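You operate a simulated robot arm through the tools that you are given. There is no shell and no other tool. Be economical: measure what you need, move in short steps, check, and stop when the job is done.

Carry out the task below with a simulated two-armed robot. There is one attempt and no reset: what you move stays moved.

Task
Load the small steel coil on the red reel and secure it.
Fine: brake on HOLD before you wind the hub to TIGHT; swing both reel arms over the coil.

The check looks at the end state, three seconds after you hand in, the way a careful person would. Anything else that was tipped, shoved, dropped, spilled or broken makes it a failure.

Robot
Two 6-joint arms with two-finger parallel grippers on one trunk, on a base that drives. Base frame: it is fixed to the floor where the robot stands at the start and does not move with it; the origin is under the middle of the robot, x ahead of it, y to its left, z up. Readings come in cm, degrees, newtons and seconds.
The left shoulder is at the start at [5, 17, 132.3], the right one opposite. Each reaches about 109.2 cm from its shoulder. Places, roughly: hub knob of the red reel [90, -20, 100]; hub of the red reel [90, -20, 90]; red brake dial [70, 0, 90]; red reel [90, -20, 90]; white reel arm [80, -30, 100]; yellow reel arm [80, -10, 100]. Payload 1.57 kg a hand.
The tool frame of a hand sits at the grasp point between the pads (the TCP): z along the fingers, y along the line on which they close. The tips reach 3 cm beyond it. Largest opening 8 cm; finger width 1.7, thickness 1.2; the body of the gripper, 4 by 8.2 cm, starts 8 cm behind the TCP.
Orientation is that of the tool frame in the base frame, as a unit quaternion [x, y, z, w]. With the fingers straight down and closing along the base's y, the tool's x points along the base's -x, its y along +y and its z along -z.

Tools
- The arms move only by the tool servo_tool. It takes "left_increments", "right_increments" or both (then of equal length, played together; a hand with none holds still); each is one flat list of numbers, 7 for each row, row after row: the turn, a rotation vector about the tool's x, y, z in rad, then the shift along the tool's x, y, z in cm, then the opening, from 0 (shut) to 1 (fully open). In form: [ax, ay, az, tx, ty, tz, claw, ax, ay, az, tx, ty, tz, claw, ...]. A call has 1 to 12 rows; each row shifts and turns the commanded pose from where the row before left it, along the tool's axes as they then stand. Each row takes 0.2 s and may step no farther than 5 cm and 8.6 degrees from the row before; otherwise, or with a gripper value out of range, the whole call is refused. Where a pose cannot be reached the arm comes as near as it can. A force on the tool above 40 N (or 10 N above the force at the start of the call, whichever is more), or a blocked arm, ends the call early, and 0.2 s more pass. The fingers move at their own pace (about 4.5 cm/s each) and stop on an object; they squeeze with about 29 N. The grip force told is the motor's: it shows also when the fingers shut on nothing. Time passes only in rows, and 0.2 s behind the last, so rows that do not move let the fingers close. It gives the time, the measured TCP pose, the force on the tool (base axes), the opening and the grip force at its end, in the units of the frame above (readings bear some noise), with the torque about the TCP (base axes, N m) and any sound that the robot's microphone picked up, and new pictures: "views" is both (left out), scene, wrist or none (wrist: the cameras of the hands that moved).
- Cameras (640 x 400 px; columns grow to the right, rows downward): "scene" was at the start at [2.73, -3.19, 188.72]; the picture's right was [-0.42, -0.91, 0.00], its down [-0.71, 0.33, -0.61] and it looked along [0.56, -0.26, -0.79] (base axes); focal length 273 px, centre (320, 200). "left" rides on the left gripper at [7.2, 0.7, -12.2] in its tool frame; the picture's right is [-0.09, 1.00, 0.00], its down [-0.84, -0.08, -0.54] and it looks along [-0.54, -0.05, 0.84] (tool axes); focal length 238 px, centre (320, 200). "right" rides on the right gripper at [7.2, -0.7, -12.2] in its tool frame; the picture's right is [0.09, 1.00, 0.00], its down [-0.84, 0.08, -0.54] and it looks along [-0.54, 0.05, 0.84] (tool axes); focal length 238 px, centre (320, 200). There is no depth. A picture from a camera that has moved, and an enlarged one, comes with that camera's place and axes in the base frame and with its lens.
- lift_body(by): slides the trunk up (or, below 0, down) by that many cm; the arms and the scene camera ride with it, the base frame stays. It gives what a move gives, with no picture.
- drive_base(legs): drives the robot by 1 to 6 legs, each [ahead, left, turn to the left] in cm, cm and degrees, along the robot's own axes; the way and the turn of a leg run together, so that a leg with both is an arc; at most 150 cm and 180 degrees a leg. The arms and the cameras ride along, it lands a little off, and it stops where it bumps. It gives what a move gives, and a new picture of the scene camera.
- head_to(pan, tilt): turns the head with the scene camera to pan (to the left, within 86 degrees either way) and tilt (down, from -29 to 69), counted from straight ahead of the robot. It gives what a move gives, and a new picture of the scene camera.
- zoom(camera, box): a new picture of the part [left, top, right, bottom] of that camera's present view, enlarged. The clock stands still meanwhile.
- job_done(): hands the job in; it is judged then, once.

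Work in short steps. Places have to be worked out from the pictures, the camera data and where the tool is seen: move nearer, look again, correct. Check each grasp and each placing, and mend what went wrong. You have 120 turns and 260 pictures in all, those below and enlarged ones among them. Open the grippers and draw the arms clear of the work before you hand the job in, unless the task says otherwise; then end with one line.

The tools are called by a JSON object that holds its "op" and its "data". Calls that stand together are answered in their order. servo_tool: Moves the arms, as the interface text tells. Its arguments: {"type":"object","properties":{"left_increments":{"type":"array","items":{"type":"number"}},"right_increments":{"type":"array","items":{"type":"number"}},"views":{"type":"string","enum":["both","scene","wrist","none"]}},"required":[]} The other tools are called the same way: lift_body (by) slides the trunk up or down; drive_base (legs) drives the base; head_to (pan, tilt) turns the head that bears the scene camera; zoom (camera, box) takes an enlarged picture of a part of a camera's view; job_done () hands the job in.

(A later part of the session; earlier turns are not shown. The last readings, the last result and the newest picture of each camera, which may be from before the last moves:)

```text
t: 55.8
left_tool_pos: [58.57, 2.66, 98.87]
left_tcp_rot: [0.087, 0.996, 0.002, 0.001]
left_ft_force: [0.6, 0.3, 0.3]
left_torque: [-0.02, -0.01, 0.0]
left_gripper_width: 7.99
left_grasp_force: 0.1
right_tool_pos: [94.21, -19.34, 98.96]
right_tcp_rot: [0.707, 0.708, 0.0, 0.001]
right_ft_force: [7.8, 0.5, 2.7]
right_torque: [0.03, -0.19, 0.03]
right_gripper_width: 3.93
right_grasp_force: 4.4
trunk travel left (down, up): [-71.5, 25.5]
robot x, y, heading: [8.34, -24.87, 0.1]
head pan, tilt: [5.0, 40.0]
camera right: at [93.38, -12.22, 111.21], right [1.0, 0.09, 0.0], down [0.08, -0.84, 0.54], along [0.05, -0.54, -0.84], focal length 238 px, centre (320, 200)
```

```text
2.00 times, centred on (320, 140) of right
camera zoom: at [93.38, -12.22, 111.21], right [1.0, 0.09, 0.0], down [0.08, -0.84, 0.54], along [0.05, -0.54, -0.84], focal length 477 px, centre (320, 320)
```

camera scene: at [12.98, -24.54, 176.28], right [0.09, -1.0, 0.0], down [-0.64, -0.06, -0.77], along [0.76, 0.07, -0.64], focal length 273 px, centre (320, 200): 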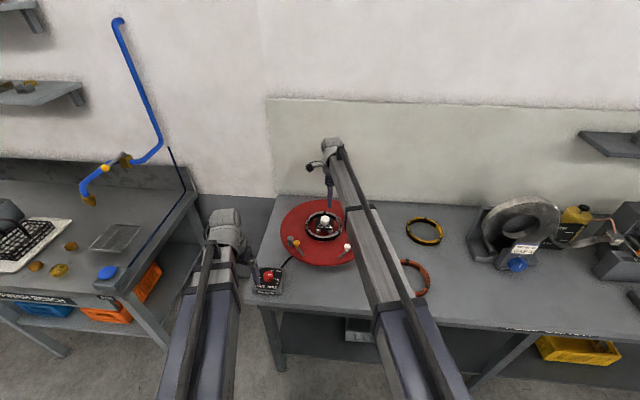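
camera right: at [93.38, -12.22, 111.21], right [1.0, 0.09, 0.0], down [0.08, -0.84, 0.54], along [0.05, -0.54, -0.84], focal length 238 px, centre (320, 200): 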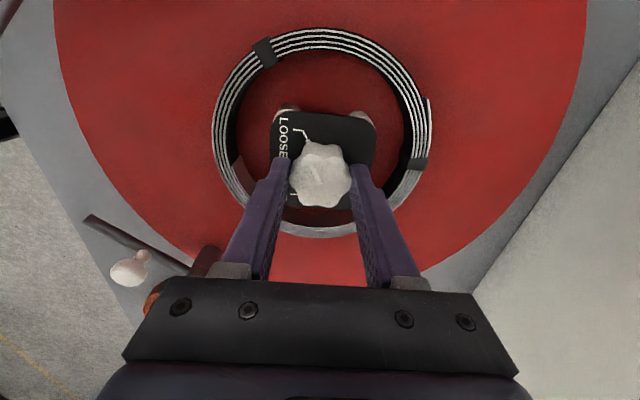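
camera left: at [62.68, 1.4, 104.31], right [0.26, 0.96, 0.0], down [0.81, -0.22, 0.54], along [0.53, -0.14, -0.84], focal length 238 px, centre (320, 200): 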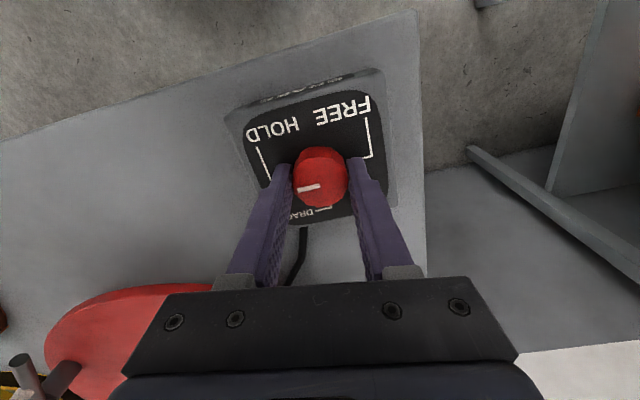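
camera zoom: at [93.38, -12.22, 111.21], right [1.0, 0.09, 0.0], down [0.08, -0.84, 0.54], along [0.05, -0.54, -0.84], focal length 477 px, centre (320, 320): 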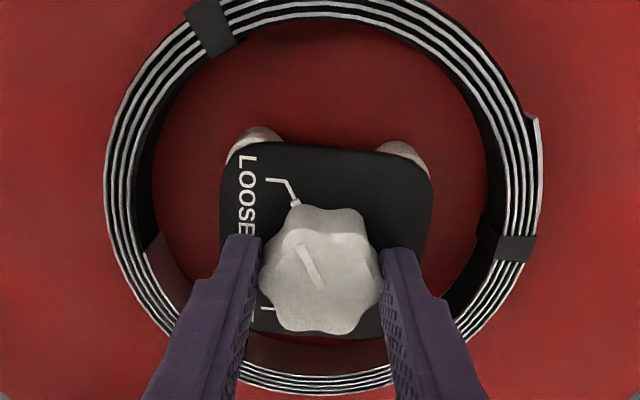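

Gripping the knob at 3.93 cm. Squeeze and rotate CCW 40° to test the direction.

{"op": "servo_tool", "data": {"right_increments": [0, 0, 0, 0, 0.12, 0, 0.3, 0, 0, 0, 0, 0, 0, 0.3, 0, 0, -0.14, 0, 0, 0, 0.3, 0, 0, -0.14, 0, 0, 0, 0.3, 0, 0, -0.14, 0, 0, 0, 0.3, 0, 0, -0.14, 0, 0, 0, 0.3, 0, 0, -0.14, 0, 0, 0, 0.3], "views": "wrist"}}

{"op": "zoom", "data": {"camera": "right", "box": [160, 40, 480, 240]}}

```text
t: 57.4
left_tool_pos: [58.59, 2.71, 98.96]
left_tcp_rot: [0.086, 0.996, 0.002, 0.001]
left_ft_force: [0.2, 0.4, -1.1]
left_torque: [0.01, -0.04, 0.01]
left_gripper_width: 8.02
left_grasp_force: 0.0
right_tool_pos: [94.13, -19.27, 98.91]
right_tcp_rot: [0.42, 0.907, 0.0, 0.0]
right_ft_force: [3.3, 1.3, -2.7]
right_torque: [-0.08, 0.25, -0.58]
right_gripper_width: 3.74
right_grasp_force: 29.8
trunk travel left (down, up): [-71.5, 25.5]
robot x, y, heading: [8.35, -25.17, 0.2]
head pan, tilt: [5.0, 40.0]
camera right: at [88.88, -14.3, 111.2], right [0.7, 0.71, 0.0], down [0.6, -0.59, 0.54], along [0.39, -0.38, -0.84], focal length 238 px, centre (320, 200)
```

right: 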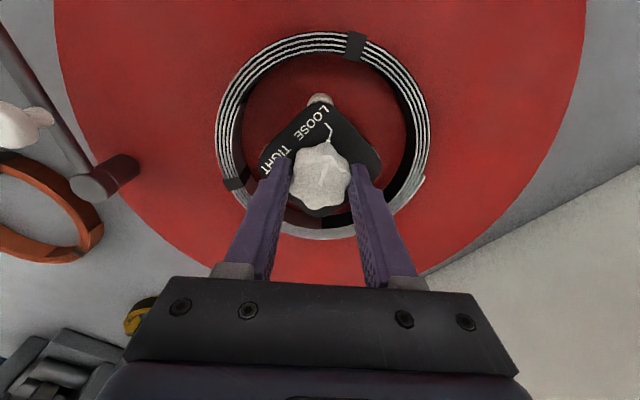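

```text
2.00 times, centred on (320, 140) of right
camera zoom: at [88.88, -14.3, 111.2], right [0.7, 0.71, 0.0], down [0.6, -0.59, 0.54], along [0.39, -0.38, -0.84], focal length 477 px, centre (320, 320)
```

zoom: 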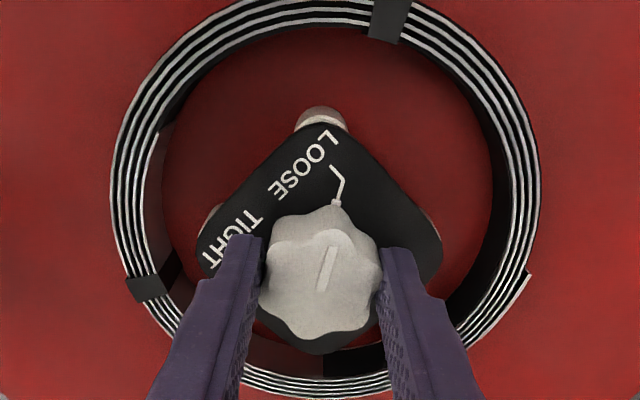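

The pointer stayed at LOOSE while the fingers slipped (0.58 N·m): that way is the stop, so TIGHT is reached clockwise (~240°). Open, rotate the hand to about -70° yaw, to regrip for a long clockwise turn.

{"op": "servo_tool", "data": {"right_increments": [0, 0, 0, 0, 0, 0, 0.75, 0, 0, 0, 0, 0, 0, 0.75, 0, 0, -0.14, 0, 0, 0, 0.75, 0, 0, -0.14, 0, 0, 0, 0.75, 0, 0, -0.14, 0, 0, 0, 0.75, 0, 0, -0.14, 0, 0, 0, 0.75, 0, 0, -0.14, 0, 0, 0, 0.75, 0, 0, -0.14, 0, 0, 0, 0.75, 0, 0, -0.14, 0, 0, 0, 0.75, 0, 0, -0.14, 0, 0, 0, 0.75, 0, 0, -0.14, 0, 0, 0, 0.75, 0, 0, -0.14, 0, 0, 0, 0.75], "views": "none"}}

{"op": "servo_tool", "data": {"right_increments": [0, 0, -0.14, 0, 0, 0, 0.75, 0, 0, -0.14, 0, 0, 0, 0.75, 0, 0, -0.14, 0, 0, 0, 0.75, 0, 0, -0.14, 0, 0, 0, 0.75, 0, 0, -0.14, 0, 0, 0, 0.75], "views": "wrist"}}

```text
t: 60.0
left_tool_pos: [58.44, 2.74, 99.0]
left_tcp_rot: [0.086, 0.996, 0.001, 0.001]
left_ft_force: [-0.3, -0.1, 0.3]
left_torque: [0.03, 0.0, 0.0]
left_gripper_width: 7.98
left_grasp_force: 0.1
right_tool_pos: [94.11, -19.31, 98.98]
right_tcp_rot: [-0.263, 0.965, 0.0, 0.001]
right_ft_force: [0.3, 0.1, 0.0]
right_torque: [0.01, 0.0, -0.02]
right_gripper_width: 6.01
right_grasp_force: 0.0
trunk travel left (down, up): [-71.5, 25.5]
robot x, y, heading: [8.33, -25.06, 0.1]
head pan, tilt: [5.0, 40.0]
```

```text
t: 61.2
left_tool_pos: [58.5, 2.71, 98.89]
left_tcp_rot: [0.086, 0.996, 0.001, 0.002]
left_ft_force: [0.1, 0.4, 0.1]
left_torque: [-0.01, 0.01, 0.0]
left_gripper_width: 7.99
left_grasp_force: 0.0
right_tool_pos: [94.12, -19.27, 98.96]
right_tcp_rot: [-0.578, 0.816, -0.001, 0.0]
right_ft_force: [-0.2, 0.1, 1.0]
right_torque: [-0.03, -0.01, 0.02]
right_gripper_width: 6.0
right_grasp_force: 0.0
trunk travel left (down, up): [-71.5, 25.5]
robot x, y, heading: [8.45, -24.95, 0.2]
head pan, tilt: [5.0, 40.0]
camera right: at [92.36, -26.41, 111.23], right [-0.97, 0.24, 0.0], down [0.2, 0.81, 0.54], along [0.13, 0.53, -0.84], focal length 238 px, centre (320, 200)
```

right: 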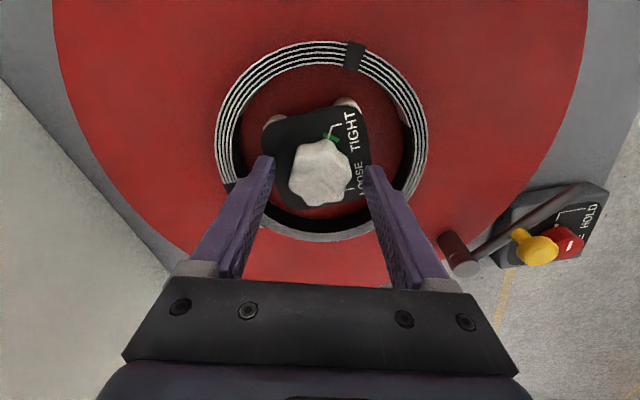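

Grip and rotate clockwise 40° to test.

{"op": "servo_tool", "data": {"right_increments": [0, 0, 0, 0, 0, 0, 0.4, 0, 0, 0, 0, 0, 0, 0.3, 0, 0, 0, 0, 0, 0, 0.2, 0, 0, 0, 0, 0, 0, 0.2, 0, 0, 0.14, 0, 0, 0, 0.2, 0, 0, 0.14, 0, 0, 0, 0.2, 0, 0, 0.14, 0, 0, 0, 0.2, 0, 0, 0.14, 0, 0, 0, 0.2, 0, 0, 0.14, 0, 0, 0, 0.2], "views": "none"}}

{"op": "zoom", "data": {"camera": "right", "box": [200, 80, 440, 240]}}

```text
t: 63.2
left_tool_pos: [58.57, 2.78, 98.98]
left_tcp_rot: [0.086, 0.996, 0.002, 0.002]
left_ft_force: [-0.9, 0.7, 0.0]
left_torque: [0.0, 0.0, 0.0]
left_gripper_width: 8.01
left_grasp_force: 0.0
right_tool_pos: [94.23, -19.39, 99.01]
right_tcp_rot: [-0.259, 0.966, -0.001, 0.002]
right_ft_force: [11.2, -1.0, 10.0]
right_torque: [-0.12, 0.65, -0.01]
right_gripper_width: 3.77
right_grasp_force: 43.5
trunk travel left (down, up): [-71.5, 25.5]
robot x, y, heading: [8.1, -25.64, 0.1]
head pan, tilt: [5.0, 40.0]
```

```text
2.50 times, centred on (320, 160) of right
camera zoom: at [88.28, -23.64, 111.22], right [-0.58, 0.81, 0.0], down [0.68, 0.49, 0.54], along [0.44, 0.31, -0.84], focal length 596 px, centre (320, 300)
```

zoom: 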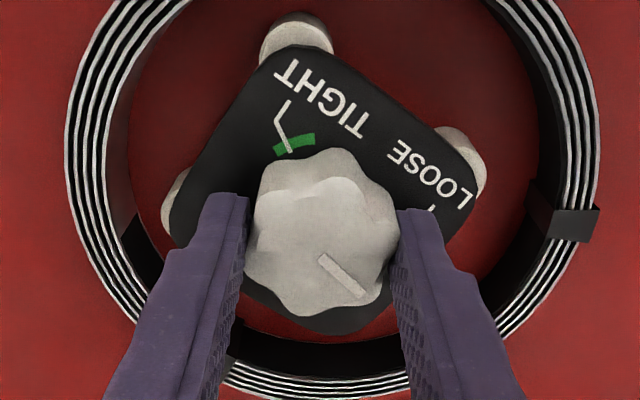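

Knob now turns with the fingers clockwise. Continue 12 rows (96°).

{"op": "servo_tool", "data": {"right_increments": [0, 0, 0.14, 0, 0, 0, 0.2, 0, 0, 0.14, 0, 0, 0, 0.2, 0, 0, 0.14, 0, 0, 0, 0.2, 0, 0, 0.14, 0, 0, 0, 0.2, 0, 0, 0.14, 0, 0, 0, 0.2, 0, 0, 0.14, 0, 0, 0, 0.2, 0, 0, 0.14, 0, 0, 0, 0.2, 0, 0, 0.14, 0, 0, 0, 0.2, 0, 0, 0.14, 0, 0, 0, 0.2, 0, 0, 0.14, 0, 0, 0, 0.2, 0, 0, 0.14, 0, 0, 0, 0.2, 0, 0, 0.14, 0, 0, 0, 0.2], "views": "none"}}

{"op": "zoom", "data": {"camera": "right", "box": [200, 80, 440, 240]}}

```text
t: 65.8
left_tool_pos: [58.49, 2.74, 99.03]
left_tcp_rot: [0.087, 0.996, 0.002, 0.001]
left_ft_force: [-0.4, 0.3, 0.4]
left_torque: [-0.01, 0.0, -0.04]
left_gripper_width: 8.0
left_grasp_force: 0.1
right_tool_pos: [94.15, -19.31, 98.97]
right_tcp_rot: [0.546, 0.838, 0.0, 0.001]
right_ft_force: [17.6, -7.9, 15.2]
right_torque: [-0.74, -0.36, -0.01]
right_gripper_width: 3.75
right_grasp_force: 43.9
trunk travel left (down, up): [-71.5, 25.5]
robot x, y, heading: [8.25, -25.31, 0.0]
head pan, tilt: [5.0, 40.0]
```

```text
2.50 times, centred on (320, 160) of right
camera zoom: at [90.61, -13.22, 111.22], right [0.87, 0.49, 0.0], down [0.41, -0.73, 0.54], along [0.27, -0.47, -0.84], focal length 596 px, centre (320, 300)
```

zoom: 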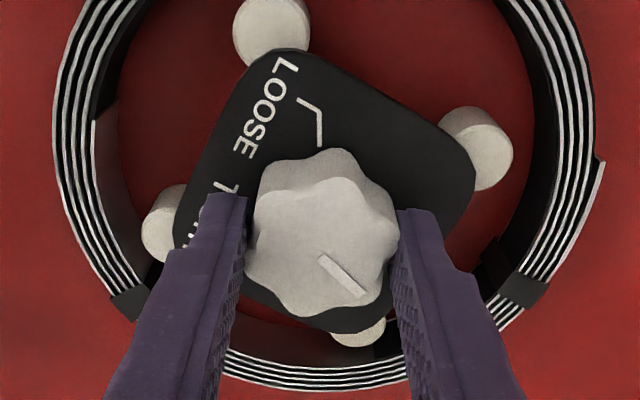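

Jaws are expanding. Continue clockwise 5 rows (yaw to ~106°).

{"op": "servo_tool", "data": {"right_increments": [0, 0, 0.14, 0, 0, 0, 0.2, 0, 0, 0.14, 0, 0, 0, 0.2, 0, 0, 0.14, 0, 0, 0, 0.2, 0, 0, 0.14, 0, 0, 0, 0.2, 0, 0, 0.14, 0, 0, 0, 0.2], "views": "none"}}

{"op": "zoom", "data": {"camera": "right", "box": [200, 80, 440, 240]}}

```text
t: 67.0
left_tool_pos: [58.68, 2.61, 99.0]
left_tcp_rot: [0.086, 0.996, 0.002, 0.001]
left_ft_force: [-0.4, -0.3, 0.1]
left_torque: [0.02, -0.02, -0.02]
left_gripper_width: 8.0
left_grasp_force: 0.1
right_tool_pos: [94.04, -19.46, 98.88]
right_tcp_rot: [0.799, 0.601, 0.001, 0.001]
right_ft_force: [17.5, -7.1, 14.9]
right_torque: [-0.85, -0.19, -0.04]
right_gripper_width: 3.76
right_grasp_force: 43.6
trunk travel left (down, up): [-71.5, 25.5]
robot x, y, heading: [8.0, -25.06, 0.4]
head pan, tilt: [5.0, 40.0]
```

```text
2.50 times, centred on (320, 160) of right
camera zoom: at [95.46, -12.43, 111.22], right [0.98, -0.19, 0.0], down [-0.16, -0.83, 0.54], along [-0.1, -0.53, -0.84], focal length 596 px, centre (320, 300)
```

zoom: 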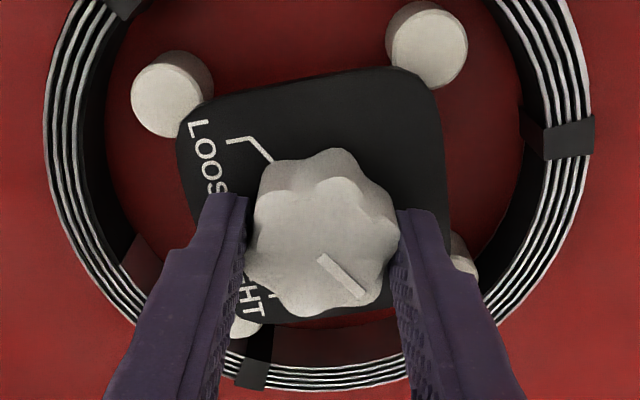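

Pointer at ~316°, need ~240°. Regrip: open slightly, rotate hand back 96°, close.

{"op": "servo_tool", "data": {"right_increments": [0, 0, 0, 0, 0, 0, 0.65, 0, 0, 0, 0, 0, 0, 0.65, 0, 0, -0.14, 0, 0, 0, 0.65, 0, 0, -0.14, 0, 0, 0, 0.65, 0, 0, -0.14, 0, 0, 0, 0.65, 0, 0, -0.14, 0, 0, 0, 0.65, 0, 0, -0.14, 0, 0, 0, 0.65, 0, 0, -0.14, 0, 0, 0, 0.65, 0, 0, -0.14, 0, 0, 0, 0.65, 0, 0, -0.14, 0, 0, 0, 0.65, 0, 0, -0.14, 0, 0, 0, 0.65, 0, 0, -0.14, 0, 0, 0, 0.65], "views": "none"}}

{"op": "servo_tool", "data": {"right_increments": [0, 0, -0.14, 0, 0, 0, 0.65, 0, 0, -0.14, 0, 0, 0, 0.65, 0, 0, 0, 0, 0, 0, 0.5, 0, 0, 0, 0, 0, 0, 0.4, 0, 0, 0, 0, 0, 0, 0.2, 0, 0, 0, 0, 0, 0, 0.2], "views": "none"}}

{"op": "zoom", "data": {"camera": "right", "box": [200, 80, 440, 240]}}

```text
t: 69.6
left_tool_pos: [58.53, 2.76, 98.95]
left_tcp_rot: [0.086, 0.996, 0.001, 0.002]
left_ft_force: [-0.2, 0.5, -0.5]
left_torque: [-0.03, -0.01, 0.04]
left_gripper_width: 7.99
left_grasp_force: 0.2
right_tool_pos: [94.25, -19.37, 98.82]
right_tcp_rot: [0.222, 0.975, 0.0, 0.001]
right_ft_force: [-0.4, -0.6, 0.3]
right_torque: [-0.01, 0.0, -0.03]
right_gripper_width: 5.19
right_grasp_force: 0.0
trunk travel left (down, up): [-71.5, 25.5]
robot x, y, heading: [8.6, -24.99, 0.3]
head pan, tilt: [5.0, 40.0]
```

```text
t: 71.0
left_tool_pos: [58.48, 2.61, 99.05]
left_tcp_rot: [0.086, 0.996, 0.002, 0.002]
left_ft_force: [0.2, 0.5, -0.6]
left_torque: [0.0, 0.01, 0.02]
left_gripper_width: 7.98
left_grasp_force: 0.0
right_tool_pos: [94.12, -19.33, 99.02]
right_tcp_rot: [0.086, 0.996, -0.001, 0.001]
right_ft_force: [-0.1, -2.3, -1.7]
right_torque: [-0.17, 0.14, 0.02]
right_gripper_width: 3.73
right_grasp_force: 37.8
trunk travel left (down, up): [-71.5, 25.5]
robot x, y, heading: [8.41, -25.28, 0.1]
head pan, tilt: [5.0, 40.0]
```

```text
2.50 times, centred on (320, 160) of right
camera zoom: at [86.87, -18.9, 111.23], right [0.08, 1.0, 0.0], down [0.84, -0.07, 0.54], along [0.54, -0.04, -0.84], focal length 596 px, centre (320, 300)
```

zoom: 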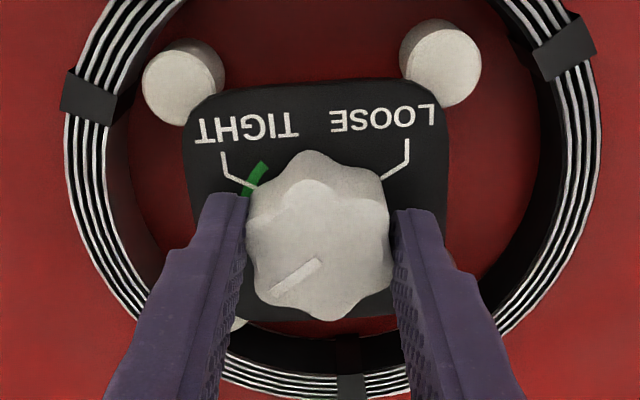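

Pointer at ~294°, heading for the green zone by TIGHT (~245°). Turn 40° more then look.

{"op": "servo_tool", "data": {"right_increments": [0, 0, 0.14, 0, 0, 0, 0.2, 0, 0, 0.14, 0, 0, 0, 0.2, 0, 0, 0.14, 0, 0, 0, 0.2, 0, 0, 0.14, 0, 0, 0, 0.2, 0, 0, 0.14, 0, 0, 0, 0.2], "views": "none"}}

{"op": "zoom", "data": {"camera": "right", "box": [200, 80, 440, 240]}}

```text
t: 72.2
left_tool_pos: [58.53, 2.67, 98.98]
left_tcp_rot: [0.087, 0.996, 0.001, 0.002]
left_ft_force: [-0.2, -0.2, -0.7]
left_torque: [0.01, 0.0, 0.0]
left_gripper_width: 7.98
left_grasp_force: 0.0
right_tool_pos: [94.25, -19.34, 99.03]
right_tcp_rot: [0.423, 0.906, 0.0, 0.002]
right_ft_force: [1.8, -2.1, 1.3]
right_torque: [-0.46, 0.23, -0.02]
right_gripper_width: 3.72
right_grasp_force: 43.6
trunk travel left (down, up): [-71.5, 25.5]
robot x, y, heading: [8.11, -25.22, 0.4]
head pan, tilt: [5.0, 40.0]
```

```text
2.50 times, centred on (320, 160) of right
camera zoom: at [88.95, -14.36, 111.23], right [0.7, 0.71, 0.0], down [0.6, -0.59, 0.54], along [0.39, -0.38, -0.84], focal length 596 px, centre (320, 300)
```

zoom: 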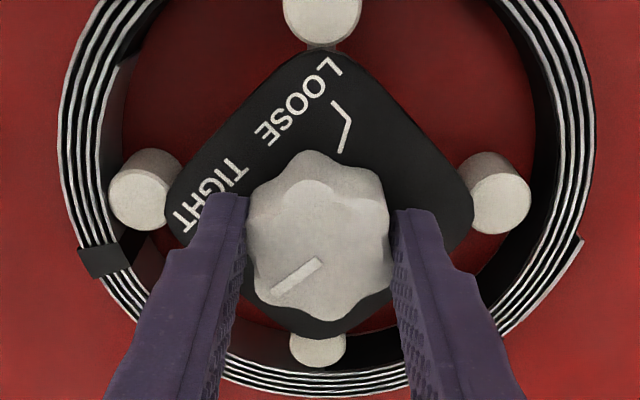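

Still free turning (~254°); jaws almost at the coil. Turn 16° more.

{"op": "servo_tool", "data": {"right_increments": [0, 0, 0.14, 0, 0, 0, 0.2, 0, 0, 0.14, 0, 0, 0, 0.2], "views": "none"}}

{"op": "zoom", "data": {"camera": "right", "box": [200, 80, 440, 240]}}

```text
t: 72.8
left_tool_pos: [58.52, 2.85, 98.92]
left_tcp_rot: [0.087, 0.996, 0.001, 0.001]
left_ft_force: [-0.8, 0.0, -0.2]
left_torque: [0.0, -0.01, 0.05]
left_gripper_width: 7.98
left_grasp_force: 0.1
right_tool_pos: [94.15, -19.33, 99.02]
right_tcp_rot: [0.545, 0.838, 0.001, 0.001]
right_ft_force: [0.6, -3.0, 0.2]
right_torque: [-0.52, -0.48, -0.01]
right_gripper_width: 3.73
right_grasp_force: 43.3
trunk travel left (down, up): [-71.5, 25.5]
robot x, y, heading: [8.28, -25.28, 0.3]
head pan, tilt: [5.0, 40.0]
```

```text
2.50 times, centred on (320, 160) of right
camera zoom: at [90.56, -13.13, 111.23], right [0.87, 0.49, 0.0], down [0.41, -0.73, 0.54], along [0.27, -0.47, -0.84], focal length 596 px, centre (320, 300)
```

zoom: 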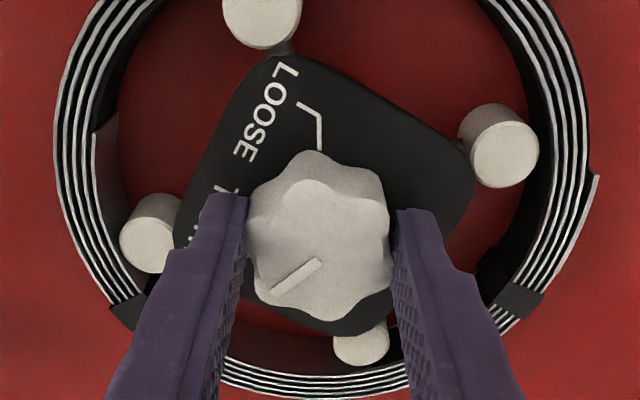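

Pointer ≈238°. Release and raise to check the pointer against the green zone.

{"op": "servo_tool", "data": {"right_increments": [0, 0, 0, 0, 0, 0, 0.7, 0, 0, 0, 0, 0, 0, 0.7, 0, 0, 0, 0, 0, 0, 0.7], "views": "none"}}

{"op": "lift_body", "data": {"by": 7}}

{"op": "zoom", "data": {"camera": "right", "box": [220, 40, 430, 180]}}

```text
t: 73.6
left_tool_pos: [58.62, 2.67, 98.91]
left_tcp_rot: [0.086, 0.996, 0.001, 0.002]
left_ft_force: [0.8, -0.4, 0.5]
left_torque: [-0.02, 0.0, -0.01]
left_gripper_width: 8.0
left_grasp_force: 0.1
right_tool_pos: [94.1, -19.18, 98.97]
right_tcp_rot: [0.544, 0.839, 0.001, 0.0]
right_ft_force: [0.7, -0.4, 0.5]
right_torque: [0.02, -0.01, 0.01]
right_gripper_width: 5.62
right_grasp_force: 0.1
trunk travel left (down, up): [-71.5, 25.5]
robot x, y, heading: [8.49, -25.31, 0.2]
head pan, tilt: [5.0, 40.0]
```

```text
t: 74.7
left_tool_pos: [58.51, 2.79, 105.94]
left_tcp_rot: [0.087, 0.996, 0.001, 0.001]
left_ft_force: [0.5, 0.1, 0.0]
left_torque: [0.03, 0.04, 0.0]
left_gripper_width: 8.02
left_grasp_force: 0.1
right_tool_pos: [94.12, -19.41, 105.9]
right_tcp_rot: [0.545, 0.838, 0.001, 0.001]
right_ft_force: [0.1, 1.2, 0.3]
right_torque: [0.02, 0.01, -0.05]
right_gripper_width: 5.6
right_grasp_force: 0.2
trunk travel left (down, up): [-78.5, 18.5]
robot x, y, heading: [8.19, -25.41, -0.1]
head pan, tilt: [5.0, 40.0]
```

```text
2.86 times, centred on (325, 110) of right
camera zoom: at [90.57, -13.09, 118.22], right [0.87, 0.49, 0.0], down [0.41, -0.73, 0.54], along [0.27, -0.47, -0.84], focal length 681 px, centre (306, 457)
```

zoom: 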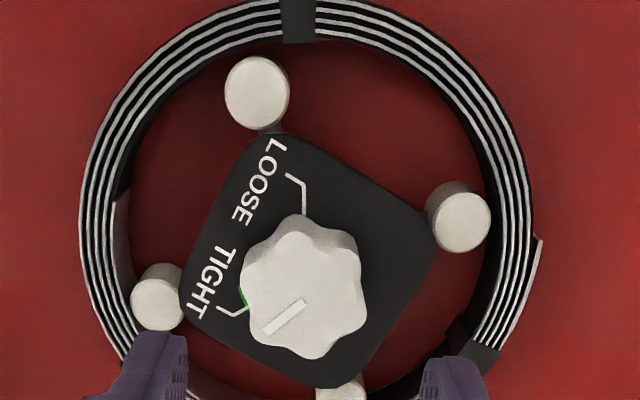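

Pointer looks ~5–8° short of the TIGHT tick. Go back down, regrip, and wind a bit more, watching torque.

{"op": "lift_body", "data": {"by": -7}}

{"op": "servo_tool", "data": {"right_increments": [0, 0, 0, 0, 0, 0, 0.5, 0, 0, 0, 0, 0, 0, 0.4, 0, 0, 0, 0, 0, 0, 0.2, 0, 0, 0, 0, 0, 0, 0.2, 0, 0, 0.1, 0, 0, 0, 0.2], "views": "none"}}

{"op": "servo_tool", "data": {"right_increments": [0, 0, 0.1, 0, 0, 0, 0.2], "views": "none"}}

{"op": "zoom", "data": {"camera": "right", "box": [200, 80, 440, 240]}}

```text
t: 75.8
left_tool_pos: [58.51, 2.75, 98.86]
left_tcp_rot: [0.086, 0.996, 0.001, 0.002]
left_ft_force: [0.8, -0.3, -0.2]
left_torque: [-0.01, 0.0, -0.03]
left_gripper_width: 8.0
left_grasp_force: 0.1
right_tool_pos: [94.2, -19.27, 99.04]
right_tcp_rot: [0.543, 0.839, 0.0, 0.001]
right_ft_force: [0.3, -1.3, -0.7]
right_torque: [-0.01, -0.01, -0.04]
right_gripper_width: 5.58
right_grasp_force: 0.2
trunk travel left (down, up): [-71.5, 25.5]
robot x, y, heading: [8.19, -24.79, -0.1]
head pan, tilt: [5.0, 40.0]
```

```text
t: 77.0
left_tool_pos: [58.61, 2.71, 98.98]
left_tcp_rot: [0.086, 0.996, 0.002, 0.001]
left_ft_force: [-0.1, 1.1, 0.6]
left_torque: [-0.02, 0.01, -0.04]
left_gripper_width: 8.0
left_grasp_force: 0.2
right_tool_pos: [94.08, -19.35, 98.89]
right_tcp_rot: [0.585, 0.811, 0.0, 0.0]
right_ft_force: [-4.1, -0.5, -2.9]
right_torque: [-0.05, -0.08, 0.02]
right_gripper_width: 3.71
right_grasp_force: 43.6
trunk travel left (down, up): [-71.5, 25.5]
robot x, y, heading: [8.3, -25.51, 0.1]
head pan, tilt: [5.0, 40.0]
```

```text
t: 77.4
left_tool_pos: [58.62, 2.66, 99.02]
left_tcp_rot: [0.086, 0.996, 0.001, 0.002]
left_ft_force: [1.0, -0.6, 0.2]
left_torque: [0.01, -0.01, 0.02]
left_gripper_width: 8.0
left_grasp_force: 0.0
right_tool_pos: [94.16, -19.32, 99.08]
right_tcp_rot: [0.625, 0.78, 0.0, 0.0]
right_ft_force: [-3.7, -1.2, -3.5]
right_torque: [-0.3, 0.05, 0.04]
right_gripper_width: 3.74
right_grasp_force: 43.0
trunk travel left (down, up): [-71.5, 25.5]
robot x, y, heading: [8.5, -25.3, 0.1]
head pan, tilt: [5.0, 40.0]
```

```text
2.50 times, centred on (320, 160) of right
camera zoom: at [91.89, -12.52, 111.23], right [0.95, 0.31, 0.0], down [0.26, -0.8, 0.54], along [0.17, -0.52, -0.84], focal length 596 px, centre (320, 300)
```

zoom: 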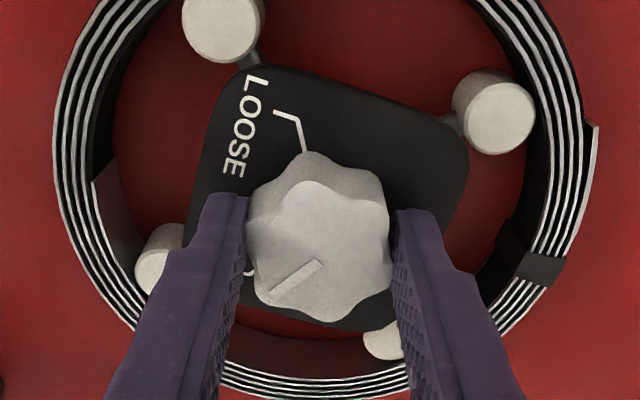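

No resistance yet; check the pointer against the mark again from above.

{"op": "servo_tool", "data": {"right_increments": [0, 0, 0, 0, 0, 0, 0.7, 0, 0, 0, 0, 0, 0, 0.7, 0, 0, 0, 0, 0, 0, 0.7], "views": "none"}}

{"op": "lift_body", "data": {"by": 8}}

{"op": "servo_tool", "data": {"right_increments": [0, 0, 0, -3.5, 0, 0, 0.7], "views": "none"}}

{"op": "zoom", "data": {"camera": "right", "box": [240, 20, 400, 130]}}

```text
t: 78.2
left_tool_pos: [58.61, 2.69, 99.04]
left_tcp_rot: [0.086, 0.996, 0.002, 0.001]
left_ft_force: [0.0, -0.2, -0.1]
left_torque: [-0.02, 0.03, 0.0]
left_gripper_width: 7.99
left_grasp_force: 0.1
right_tool_pos: [94.11, -19.31, 99.05]
right_tcp_rot: [0.624, 0.781, 0.0, 0.001]
right_ft_force: [-0.3, -0.2, 0.0]
right_torque: [-0.01, -0.02, -0.02]
right_gripper_width: 5.6
right_grasp_force: 0.1
trunk travel left (down, up): [-71.5, 25.5]
robot x, y, heading: [8.36, -25.27, 0.1]
head pan, tilt: [5.0, 40.0]
```

```text
t: 79.3
left_tool_pos: [58.66, 2.75, 106.89]
left_tcp_rot: [0.087, 0.996, 0.003, 0.002]
left_ft_force: [-0.4, 0.1, 0.2]
left_torque: [0.01, -0.04, 0.05]
left_gripper_width: 8.01
left_grasp_force: 0.1
right_tool_pos: [94.17, -19.28, 106.92]
right_tcp_rot: [0.624, 0.781, 0.001, 0.0]
right_ft_force: [0.7, 0.0, 0.5]
right_torque: [0.01, -0.03, -0.01]
right_gripper_width: 5.62
right_grasp_force: 0.1
trunk travel left (down, up): [-79.5, 17.5]
robot x, y, heading: [8.15, -25.12, 0.2]
head pan, tilt: [5.0, 40.0]
```

```text
t: 79.8
left_tool_pos: [58.55, 2.56, 106.96]
left_tcp_rot: [0.086, 0.996, 0.003, 0.0]
left_ft_force: [0.0, 0.3, -0.5]
left_torque: [-0.02, 0.01, 0.04]
left_gripper_width: 8.01
left_grasp_force: 0.0
right_tool_pos: [94.88, -22.85, 106.97]
right_tcp_rot: [0.625, 0.781, 0.0, 0.001]
right_ft_force: [0.4, -0.1, 0.0]
right_torque: [0.0, -0.01, -0.01]
right_gripper_width: 5.6
right_grasp_force: 0.0
trunk travel left (down, up): [-79.5, 17.5]
robot x, y, heading: [8.46, -25.16, 0.1]
head pan, tilt: [5.0, 40.0]
```

```text
3.64 times, centred on (320, 75) of right
camera zoom: at [92.61, -16.02, 119.23], right [0.95, 0.31, 0.0], down [0.26, -0.8, 0.54], along [0.17, -0.51, -0.84], focal length 867 px, centre (320, 654)
```

zoom: 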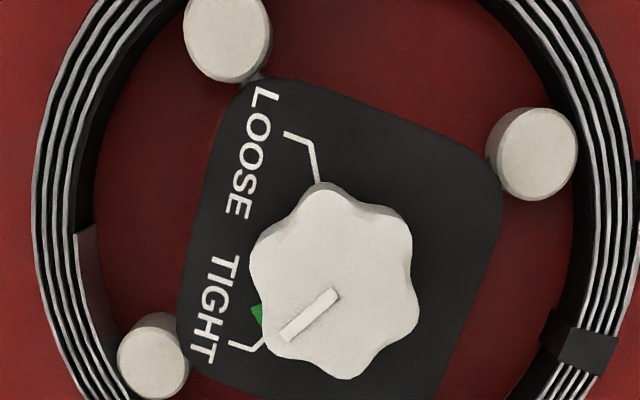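

Pointer is now on the TIGHT tick; the green band extends a little farther clockwise. I'll regrip and wind ~8° more to be well inside the band, feeling for the stop.

{"op": "servo_tool", "data": {"right_increments": [0, 0, 0, 3.5, 0, 0, 0.7], "views": "none"}}

{"op": "lift_body", "data": {"by": -8}}

{"op": "servo_tool", "data": {"right_increments": [0, 0, 0, 0, 0, 0, 0.5, 0, 0, 0, 0, 0, 0, 0.4, 0, 0, 0, 0, 0, 0, 0.2, 0, 0, 0, 0, 0, 0, 0.2, 0, 0, 0.07, 0, 0, 0, 0.2], "views": "none"}}

{"op": "servo_tool", "data": {"right_increments": [0, 0, 0.07, 0, 0, 0, 0.2], "views": "none"}}

```text
t: 80.2
left_tool_pos: [58.6, 2.79, 106.96]
left_tcp_rot: [0.086, 0.996, 0.002, 0.001]
left_ft_force: [-0.3, 0.4, 0.5]
left_torque: [0.01, 0.01, -0.02]
left_gripper_width: 8.02
left_grasp_force: 0.2
right_tool_pos: [94.14, -19.3, 107.01]
right_tcp_rot: [0.625, 0.78, 0.001, 0.0]
right_ft_force: [-0.6, -0.2, 0.3]
right_torque: [0.02, 0.02, 0.03]
right_gripper_width: 5.59
right_grasp_force: 0.1
trunk travel left (down, up): [-79.5, 17.5]
robot x, y, heading: [8.2, -25.62, 0.1]
head pan, tilt: [5.0, 40.0]
```

```text
t: 81.3
left_tool_pos: [58.52, 2.59, 99.08]
left_tcp_rot: [0.086, 0.996, 0.003, 0.001]
left_ft_force: [-0.9, -0.3, 0.3]
left_torque: [-0.02, 0.01, 0.04]
left_gripper_width: 7.99
left_grasp_force: 0.1
right_tool_pos: [94.11, -19.44, 98.96]
right_tcp_rot: [0.624, 0.781, 0.0, 0.001]
right_ft_force: [0.1, 0.0, 0.8]
right_torque: [0.0, -0.02, 0.0]
right_gripper_width: 5.61
right_grasp_force: 0.1
trunk travel left (down, up): [-71.5, 25.5]
robot x, y, heading: [8.28, -25.15, 0.2]
head pan, tilt: [5.0, 40.0]
```

```text
t: 82.5
left_tool_pos: [58.46, 2.78, 98.94]
left_tcp_rot: [0.087, 0.996, 0.002, 0.002]
left_ft_force: [0.8, -0.1, 0.8]
left_torque: [0.03, 0.0, 0.0]
left_gripper_width: 8.0
left_grasp_force: 0.1
right_tool_pos: [94.19, -19.41, 98.92]
right_tcp_rot: [0.652, 0.758, 0.0, 0.001]
right_ft_force: [-0.4, -1.1, 0.0]
right_torque: [-0.11, 0.46, 0.12]
right_gripper_width: 3.75
right_grasp_force: 43.6
trunk travel left (down, up): [-71.5, 25.5]
robot x, y, heading: [8.79, -25.11, 0.1]
head pan, tilt: [5.0, 40.0]
```

```text
t: 82.9
left_tool_pos: [58.62, 2.72, 99.09]
left_tcp_rot: [0.086, 0.996, 0.002, 0.002]
left_ft_force: [-1.2, -0.8, -0.3]
left_torque: [0.03, 0.01, 0.03]
left_gripper_width: 7.97
left_grasp_force: 0.1
right_tool_pos: [94.22, -19.28, 99.0]
right_tcp_rot: [0.678, 0.735, 0.001, 0.001]
right_ft_force: [0.0, -0.8, 0.7]
right_torque: [-0.04, 0.21, 0.38]
right_gripper_width: 3.73
right_grasp_force: 43.2
trunk travel left (down, up): [-71.5, 25.5]
robot x, y, heading: [8.52, -25.53, -0.1]
head pan, tilt: [5.0, 40.0]
```

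Torque now rises to 0.38 N·m: the hub is at its stop. Release, raise, and check.

{"op": "servo_tool", "data": {"right_increments": [0, 0, 0, 0, 0, 0, 0.7, 0, 0, 0, 0, 0, 0, 0.7, 0, 0, 0, 0, 0, 0, 0.7], "views": "none"}}

{"op": "lift_body", "data": {"by": 8}}

{"op": "servo_tool", "data": {"right_increments": [0, 0, 0, -3.5, -1, 0, 0.7], "views": "wrist"}}

{"op": "zoom", "data": {"camera": "right", "box": [220, 0, 420, 140]}}

```text
t: 83.7
left_tool_pos: [58.48, 2.74, 98.94]
left_tcp_rot: [0.087, 0.996, 0.002, 0.001]
left_ft_force: [0.4, 0.0, 0.8]
left_torque: [-0.02, -0.01, 0.01]
left_gripper_width: 8.0
left_grasp_force: 0.1
right_tool_pos: [94.22, -19.32, 99.05]
right_tcp_rot: [0.678, 0.735, 0.0, 0.001]
right_ft_force: [0.5, 0.0, -0.6]
right_torque: [0.01, 0.01, -0.02]
right_gripper_width: 5.61
right_grasp_force: 0.0
trunk travel left (down, up): [-71.5, 25.5]
robot x, y, heading: [8.27, -25.49, -0.2]
head pan, tilt: [5.0, 40.0]
```

```text
t: 84.9
left_tool_pos: [58.5, 2.72, 106.98]
left_tcp_rot: [0.086, 0.996, 0.002, 0.002]
left_ft_force: [0.8, -0.2, -0.1]
left_torque: [0.0, 0.02, 0.0]
left_gripper_width: 7.99
left_grasp_force: 0.0
right_tool_pos: [94.17, -19.27, 106.84]
right_tcp_rot: [0.678, 0.735, 0.001, 0.0]
right_ft_force: [-0.4, -0.5, 0.1]
right_torque: [0.03, 0.02, 0.02]
right_gripper_width: 5.6
right_grasp_force: 0.1
trunk travel left (down, up): [-79.5, 17.5]
robot x, y, heading: [8.19, -25.09, 0.3]
head pan, tilt: [5.0, 40.0]
```

```text
t: 85.3
left_tool_pos: [58.51, 2.59, 106.91]
left_tcp_rot: [0.087, 0.996, 0.002, 0.002]
left_ft_force: [-0.4, -0.1, -0.1]
left_torque: [0.01, 0.01, -0.04]
left_gripper_width: 8.02
left_grasp_force: 0.0
right_tool_pos: [93.43, -22.86, 106.93]
right_tcp_rot: [0.677, 0.736, 0.001, 0.0]
right_ft_force: [-0.6, -0.3, 0.4]
right_torque: [0.01, -0.02, 0.01]
right_gripper_width: 5.6
right_grasp_force: 0.2
trunk travel left (down, up): [-79.5, 17.5]
robot x, y, heading: [8.54, -25.5, 0.2]
head pan, tilt: [5.0, 40.0]
camera right: at [92.03, -15.93, 119.26], right [0.98, 0.17, 0.0], down [0.14, -0.83, 0.54], along [0.1, -0.53, -0.84], focal length 238 px, centre (320, 200)
```

right: 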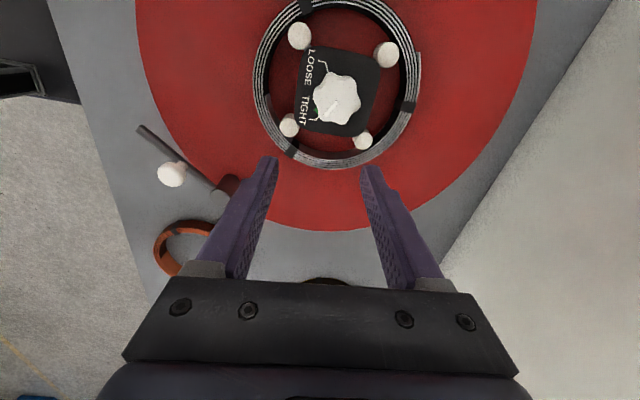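

```text
2.86 times, centred on (320, 70) of right
camera zoom: at [92.03, -15.93, 119.26], right [0.98, 0.17, 0.0], down [0.14, -0.83, 0.54], along [0.1, -0.53, -0.84], focal length 681 px, centre (320, 571)
```

zoom: 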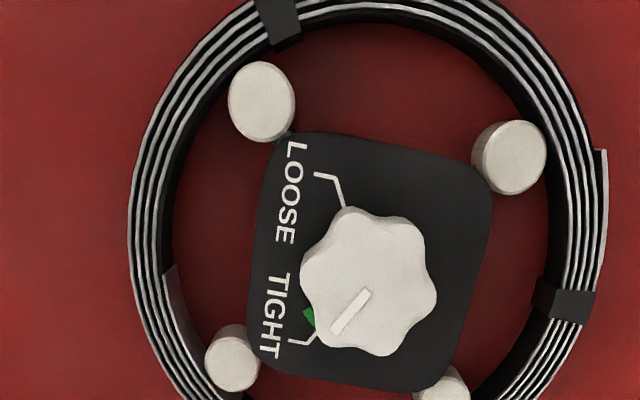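

Knob sits at its stop on the TIGHT mark. Now the reel arms: white post ≈[83.6,-32.5], ball ≈[79,-29.5]; it must swing ~90° clockwise so the bar points at the hub. Move the right hand above the white ball.

{"op": "servo_tool", "data": {"right_increments": [0, 0, 0.083, 0, 0, 0, 0.7, 0, 0, 0, -1.6, -3.6, 0, 0.7, 0, 0, 0, -1.6, -3.6, 0, 0.7, 0, 0, 0, -1.6, -3.6, 0, 0.7, 0, 0, 0, -1.6, -3.6, 0, 0.7], "views": "wrist"}}

{"op": "zoom", "data": {"camera": "right", "box": [200, 20, 520, 220]}}

```text
t: 86.5
left_tool_pos: [58.43, 2.72, 107.03]
left_tcp_rot: [0.086, 0.996, 0.002, 0.002]
left_ft_force: [-0.1, 0.3, -0.7]
left_torque: [-0.02, 0.01, 0.0]
left_gripper_width: 7.98
left_grasp_force: 0.0
right_tool_pos: [78.81, -29.43, 106.92]
right_tcp_rot: [0.707, 0.707, 0.001, 0.001]
right_ft_force: [-0.3, -0.5, 1.2]
right_torque: [0.01, -0.02, -0.01]
right_gripper_width: 5.6
right_grasp_force: 0.0
trunk travel left (down, up): [-79.5, 17.5]
robot x, y, heading: [8.18, -25.24, 0.3]
head pan, tilt: [5.0, 40.0]
camera right: at [78.19, -22.41, 119.27], right [1.0, 0.09, 0.0], down [0.07, -0.84, 0.54], along [0.05, -0.54, -0.84], focal length 238 px, centre (320, 200)
```

right: 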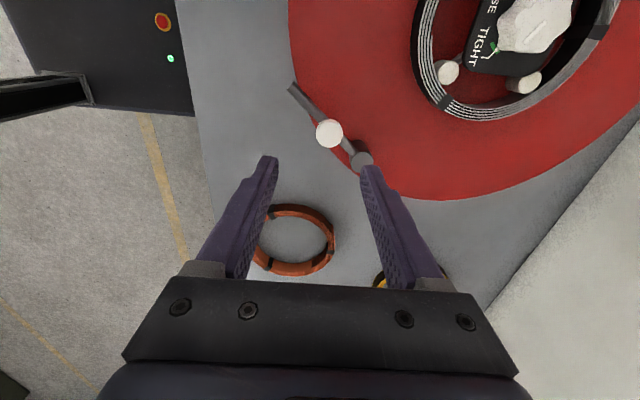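

```text
2.00 times, centred on (360, 120) of right
camera zoom: at [78.19, -22.41, 119.27], right [1.0, 0.09, 0.0], down [0.07, -0.84, 0.54], along [0.05, -0.54, -0.84], focal length 477 px, centre (240, 360)
```

zoom: 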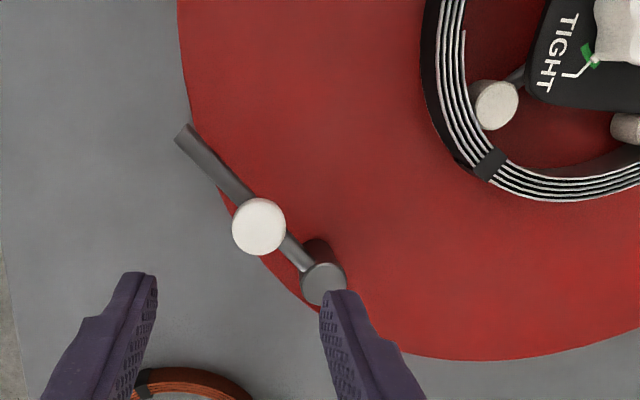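

White ball triangulates to [79.7,-28.8,98.3], post [83.7,-32.4], arm length ~10. Center over the ball, half-open, and lower 6.9 cm.

{"op": "servo_tool", "data": {"right_increments": [0, 0, 0, 0.6, 0.9, 0, 0.55, 0, 0, 0, 0, 0, 0, 0.55], "views": "none"}}

{"op": "lift_body", "data": {"by": -5}}

{"op": "zoom", "data": {"camera": "right", "box": [160, 40, 480, 240]}}

```text
t: 87.1
left_tool_pos: [58.54, 2.55, 106.93]
left_tcp_rot: [0.087, 0.996, 0.001, 0.002]
left_ft_force: [0.3, 0.1, -0.4]
left_torque: [-0.01, 0.0, 0.02]
left_gripper_width: 8.03
left_grasp_force: 0.2
right_tool_pos: [79.8, -28.87, 106.98]
right_tcp_rot: [0.708, 0.706, 0.0, 0.001]
right_ft_force: [0.4, 0.2, 0.2]
right_torque: [0.01, 0.0, -0.02]
right_gripper_width: 4.37
right_grasp_force: 0.1
trunk travel left (down, up): [-79.5, 17.5]
robot x, y, heading: [8.36, -25.22, 0.1]
head pan, tilt: [5.0, 40.0]
```

```text
t: 88.0
left_tool_pos: [58.4, 2.7, 101.95]
left_tcp_rot: [0.087, 0.996, 0.002, 0.001]
left_ft_force: [0.1, 0.2, -0.6]
left_torque: [-0.01, 0.01, 0.0]
left_gripper_width: 8.0
left_grasp_force: 0.0
right_tool_pos: [79.89, -28.9, 101.94]
right_tcp_rot: [0.708, 0.706, 0.001, 0.001]
right_ft_force: [-0.4, 0.9, -0.5]
right_torque: [-0.01, -0.03, 0.02]
right_gripper_width: 4.39
right_grasp_force: 0.0
trunk travel left (down, up): [-74.5, 22.5]
robot x, y, heading: [8.48, -25.04, 0.1]
head pan, tilt: [5.0, 40.0]
```

```text
2.00 times, centred on (320, 140) of right
camera zoom: at [79.19, -21.73, 114.25], right [1.0, 0.09, 0.0], down [0.07, -0.84, 0.54], along [0.05, -0.54, -0.84], focal length 477 px, centre (320, 320)
```

zoom: 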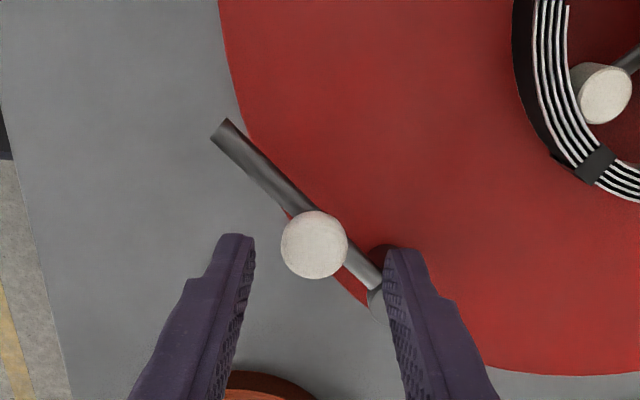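

Aligned. Lower 2.2 cm and narrow the fingers around the ball.

{"op": "lift_body", "data": {"by": -2.2}}

{"op": "servo_tool", "data": {"right_increments": [0, 0, 0, 0, 0, 0, 0.4, 0, 0, 0, 0, 0, 0, 0.37], "views": "none"}}

{"op": "zoom", "data": {"camera": "right", "box": [160, 40, 480, 240]}}

```text
t: 88.7
left_tool_pos: [58.63, 2.74, 99.87]
left_tcp_rot: [0.087, 0.996, 0.002, 0.002]
left_ft_force: [-1.0, 0.4, 0.2]
left_torque: [0.01, 0.01, 0.01]
left_gripper_width: 7.98
left_grasp_force: 0.0
right_tool_pos: [79.95, -28.68, 99.77]
right_tcp_rot: [0.707, 0.707, 0.0, 0.001]
right_ft_force: [-0.9, -0.1, 0.0]
right_torque: [0.01, 0.02, -0.01]
right_gripper_width: 4.4
right_grasp_force: 0.1
trunk travel left (down, up): [-72.3, 24.7]
robot x, y, heading: [8.67, -25.39, 0.0]
head pan, tilt: [5.0, 40.0]
```

```text
t: 89.3
left_tool_pos: [58.59, 2.7, 99.78]
left_tcp_rot: [0.086, 0.996, 0.002, 0.001]
left_ft_force: [-0.7, -0.2, -0.4]
left_torque: [0.02, -0.02, 0.0]
left_gripper_width: 8.02
left_grasp_force: 0.0
right_tool_pos: [79.93, -28.75, 99.73]
right_tcp_rot: [0.708, 0.706, 0.001, 0.001]
right_ft_force: [-0.1, 0.4, -0.8]
right_torque: [0.01, 0.0, -0.04]
right_gripper_width: 2.99
right_grasp_force: 0.1
trunk travel left (down, up): [-72.3, 24.7]
robot x, y, heading: [7.95, -25.51, 0.1]
head pan, tilt: [5.0, 40.0]
```

```text
2.00 times, centred on (320, 140) of right
camera zoom: at [79.2, -21.73, 112.04], right [1.0, 0.09, 0.0], down [0.07, -0.84, 0.54], along [0.05, -0.54, -0.84], focal length 477 px, centre (320, 320)
```

zoom: 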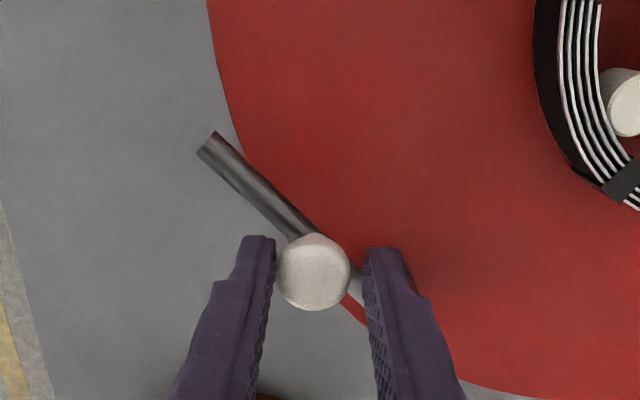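

Ball is caged. Swing along the arc, first half.

{"op": "servo_tool", "data": {"right_increments": [0, 0, 0, 0.54, 0.65, 0, 0.37, 0, 0, 0, 0.53, 0.65, 0, 0.37, 0, 0, 0, 0.27, 0.65, 0, 0.37, 0, 0, 0, 0.27, 0.65, 0, 0.37, 0, 0, 0, 0.09, 0.7, 0, 0.37, 0, 0, 0, 0.09, 0.7, 0, 0.37], "views": "wrist"}}

```text
t: 90.7
left_tool_pos: [58.58, 2.72, 99.75]
left_tcp_rot: [0.087, 0.996, 0.001, 0.002]
left_ft_force: [-0.4, 0.7, -0.8]
left_torque: [0.0, -0.01, 0.03]
left_gripper_width: 8.02
left_grasp_force: 0.1
right_tool_pos: [84.04, -27.12, 99.85]
right_tcp_rot: [0.708, 0.706, 0.0, 0.0]
right_ft_force: [-0.3, 0.6, -0.1]
right_torque: [-0.02, 0.0, 0.0]
right_gripper_width: 2.97
right_grasp_force: 0.0
trunk travel left (down, up): [-72.3, 24.7]
robot x, y, heading: [8.48, -25.4, -0.1]
head pan, tilt: [5.0, 40.0]
camera right: at [83.27, -19.96, 112.03], right [1.0, 0.09, 0.0], down [0.07, -0.84, 0.54], along [0.05, -0.54, -0.84], focal length 238 px, centre (320, 200)
```

right: 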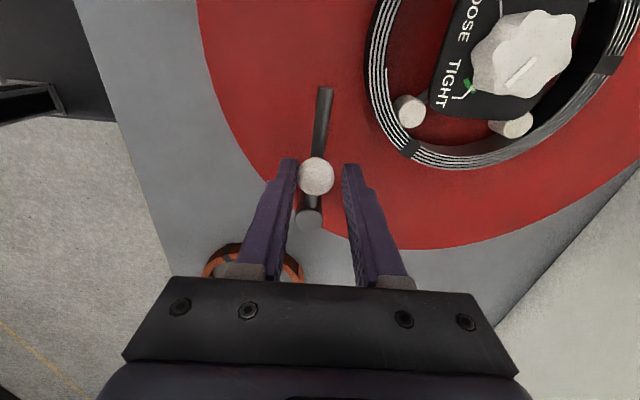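

The arm follows freely. Continue to point at the hub.

{"op": "servo_tool", "data": {"right_increments": [0, 0, 0, -0.09, 0.7, 0, 0.37, 0, 0, 0, -0.09, 0.7, 0, 0.37, 0, 0, 0, -0.27, 0.65, 0, 0.37, 0, 0, 0, -0.27, 0.65, 0, 0.37, 0, 0, 0, -0.45, 0.7, 0, 0.37], "views": "wrist"}}

{"op": "zoom", "data": {"camera": "right", "box": [200, 20, 520, 220]}}

```text
t: 91.9
left_tool_pos: [58.6, 2.69, 99.78]
left_tcp_rot: [0.086, 0.996, 0.001, 0.002]
left_ft_force: [0.4, -0.3, 0.2]
left_torque: [0.03, -0.01, -0.01]
left_gripper_width: 7.99
left_grasp_force: 0.1
right_tool_pos: [87.13, -28.18, 99.82]
right_tcp_rot: [0.707, 0.707, -0.001, 0.0]
right_ft_force: [-2.6, 1.1, -1.2]
right_torque: [0.01, 0.08, -0.02]
right_gripper_width: 3.22
right_grasp_force: 1.4
trunk travel left (down, up): [-72.3, 24.7]
robot x, y, heading: [8.53, -25.19, 0.2]
head pan, tilt: [5.0, 40.0]
camera right: at [86.45, -21.11, 112.06], right [1.0, 0.09, 0.0], down [0.08, -0.84, 0.54], along [0.05, -0.54, -0.84], focal length 238 px, centre (320, 200)
```

right: 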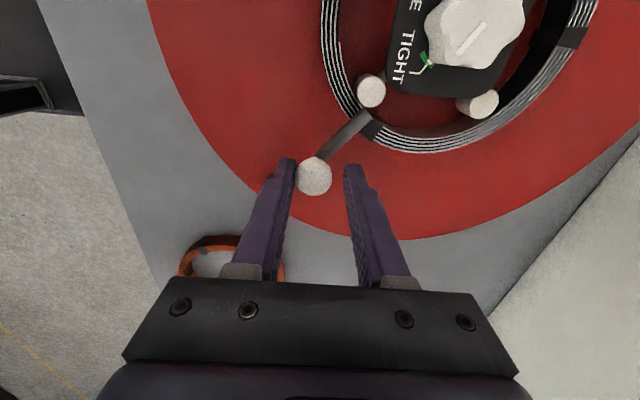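

```text
2.00 times, centred on (360, 120) of right
camera zoom: at [86.45, -21.11, 112.06], right [1.0, 0.09, 0.0], down [0.08, -0.84, 0.54], along [0.05, -0.54, -0.84], focal length 477 px, centre (240, 360)
```

zoom: 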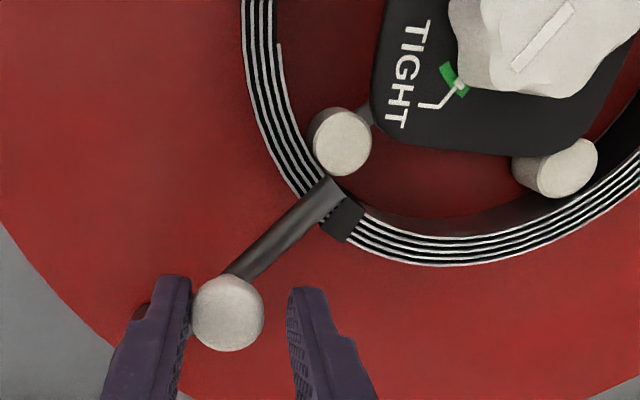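

White arm is over the coil; nudge a bit further to feel whether it is at its stop.

{"op": "servo_tool", "data": {"right_increments": [0, 0, 0, -0.3, 0.35, 0, 0.37, 0, 0, 0, -0.2, 0.25, 0, 0.37], "views": "none"}}

{"op": "zoom", "data": {"camera": "right", "box": [200, 20, 520, 220]}}

```text
t: 92.5
left_tool_pos: [58.47, 2.72, 99.79]
left_tcp_rot: [0.087, 0.996, 0.002, 0.002]
left_ft_force: [0.4, 0.1, -0.4]
left_torque: [0.01, -0.02, -0.01]
left_gripper_width: 8.01
left_grasp_force: 0.0
right_tool_pos: [87.71, -28.71, 99.87]
right_tcp_rot: [0.707, 0.707, 0.0, -0.001]
right_ft_force: [-14.1, 6.2, -1.3]
right_torque: [0.09, 0.21, -0.08]
right_gripper_width: 4.2
right_grasp_force: 6.8
trunk travel left (down, up): [-72.3, 24.7]
robot x, y, heading: [8.47, -24.99, 0.1]
head pan, tilt: [5.0, 40.0]
```

```text
2.00 times, centred on (360, 120) of right
camera zoom: at [86.97, -21.52, 112.13], right [1.0, 0.09, 0.0], down [0.08, -0.84, 0.54], along [0.05, -0.54, -0.84], focal length 477 px, centre (240, 360)
```

zoom: 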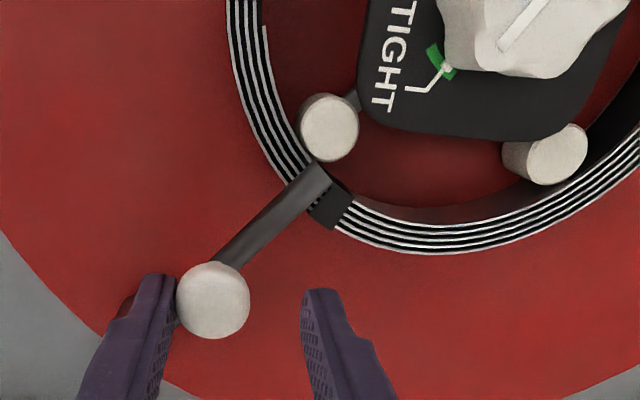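

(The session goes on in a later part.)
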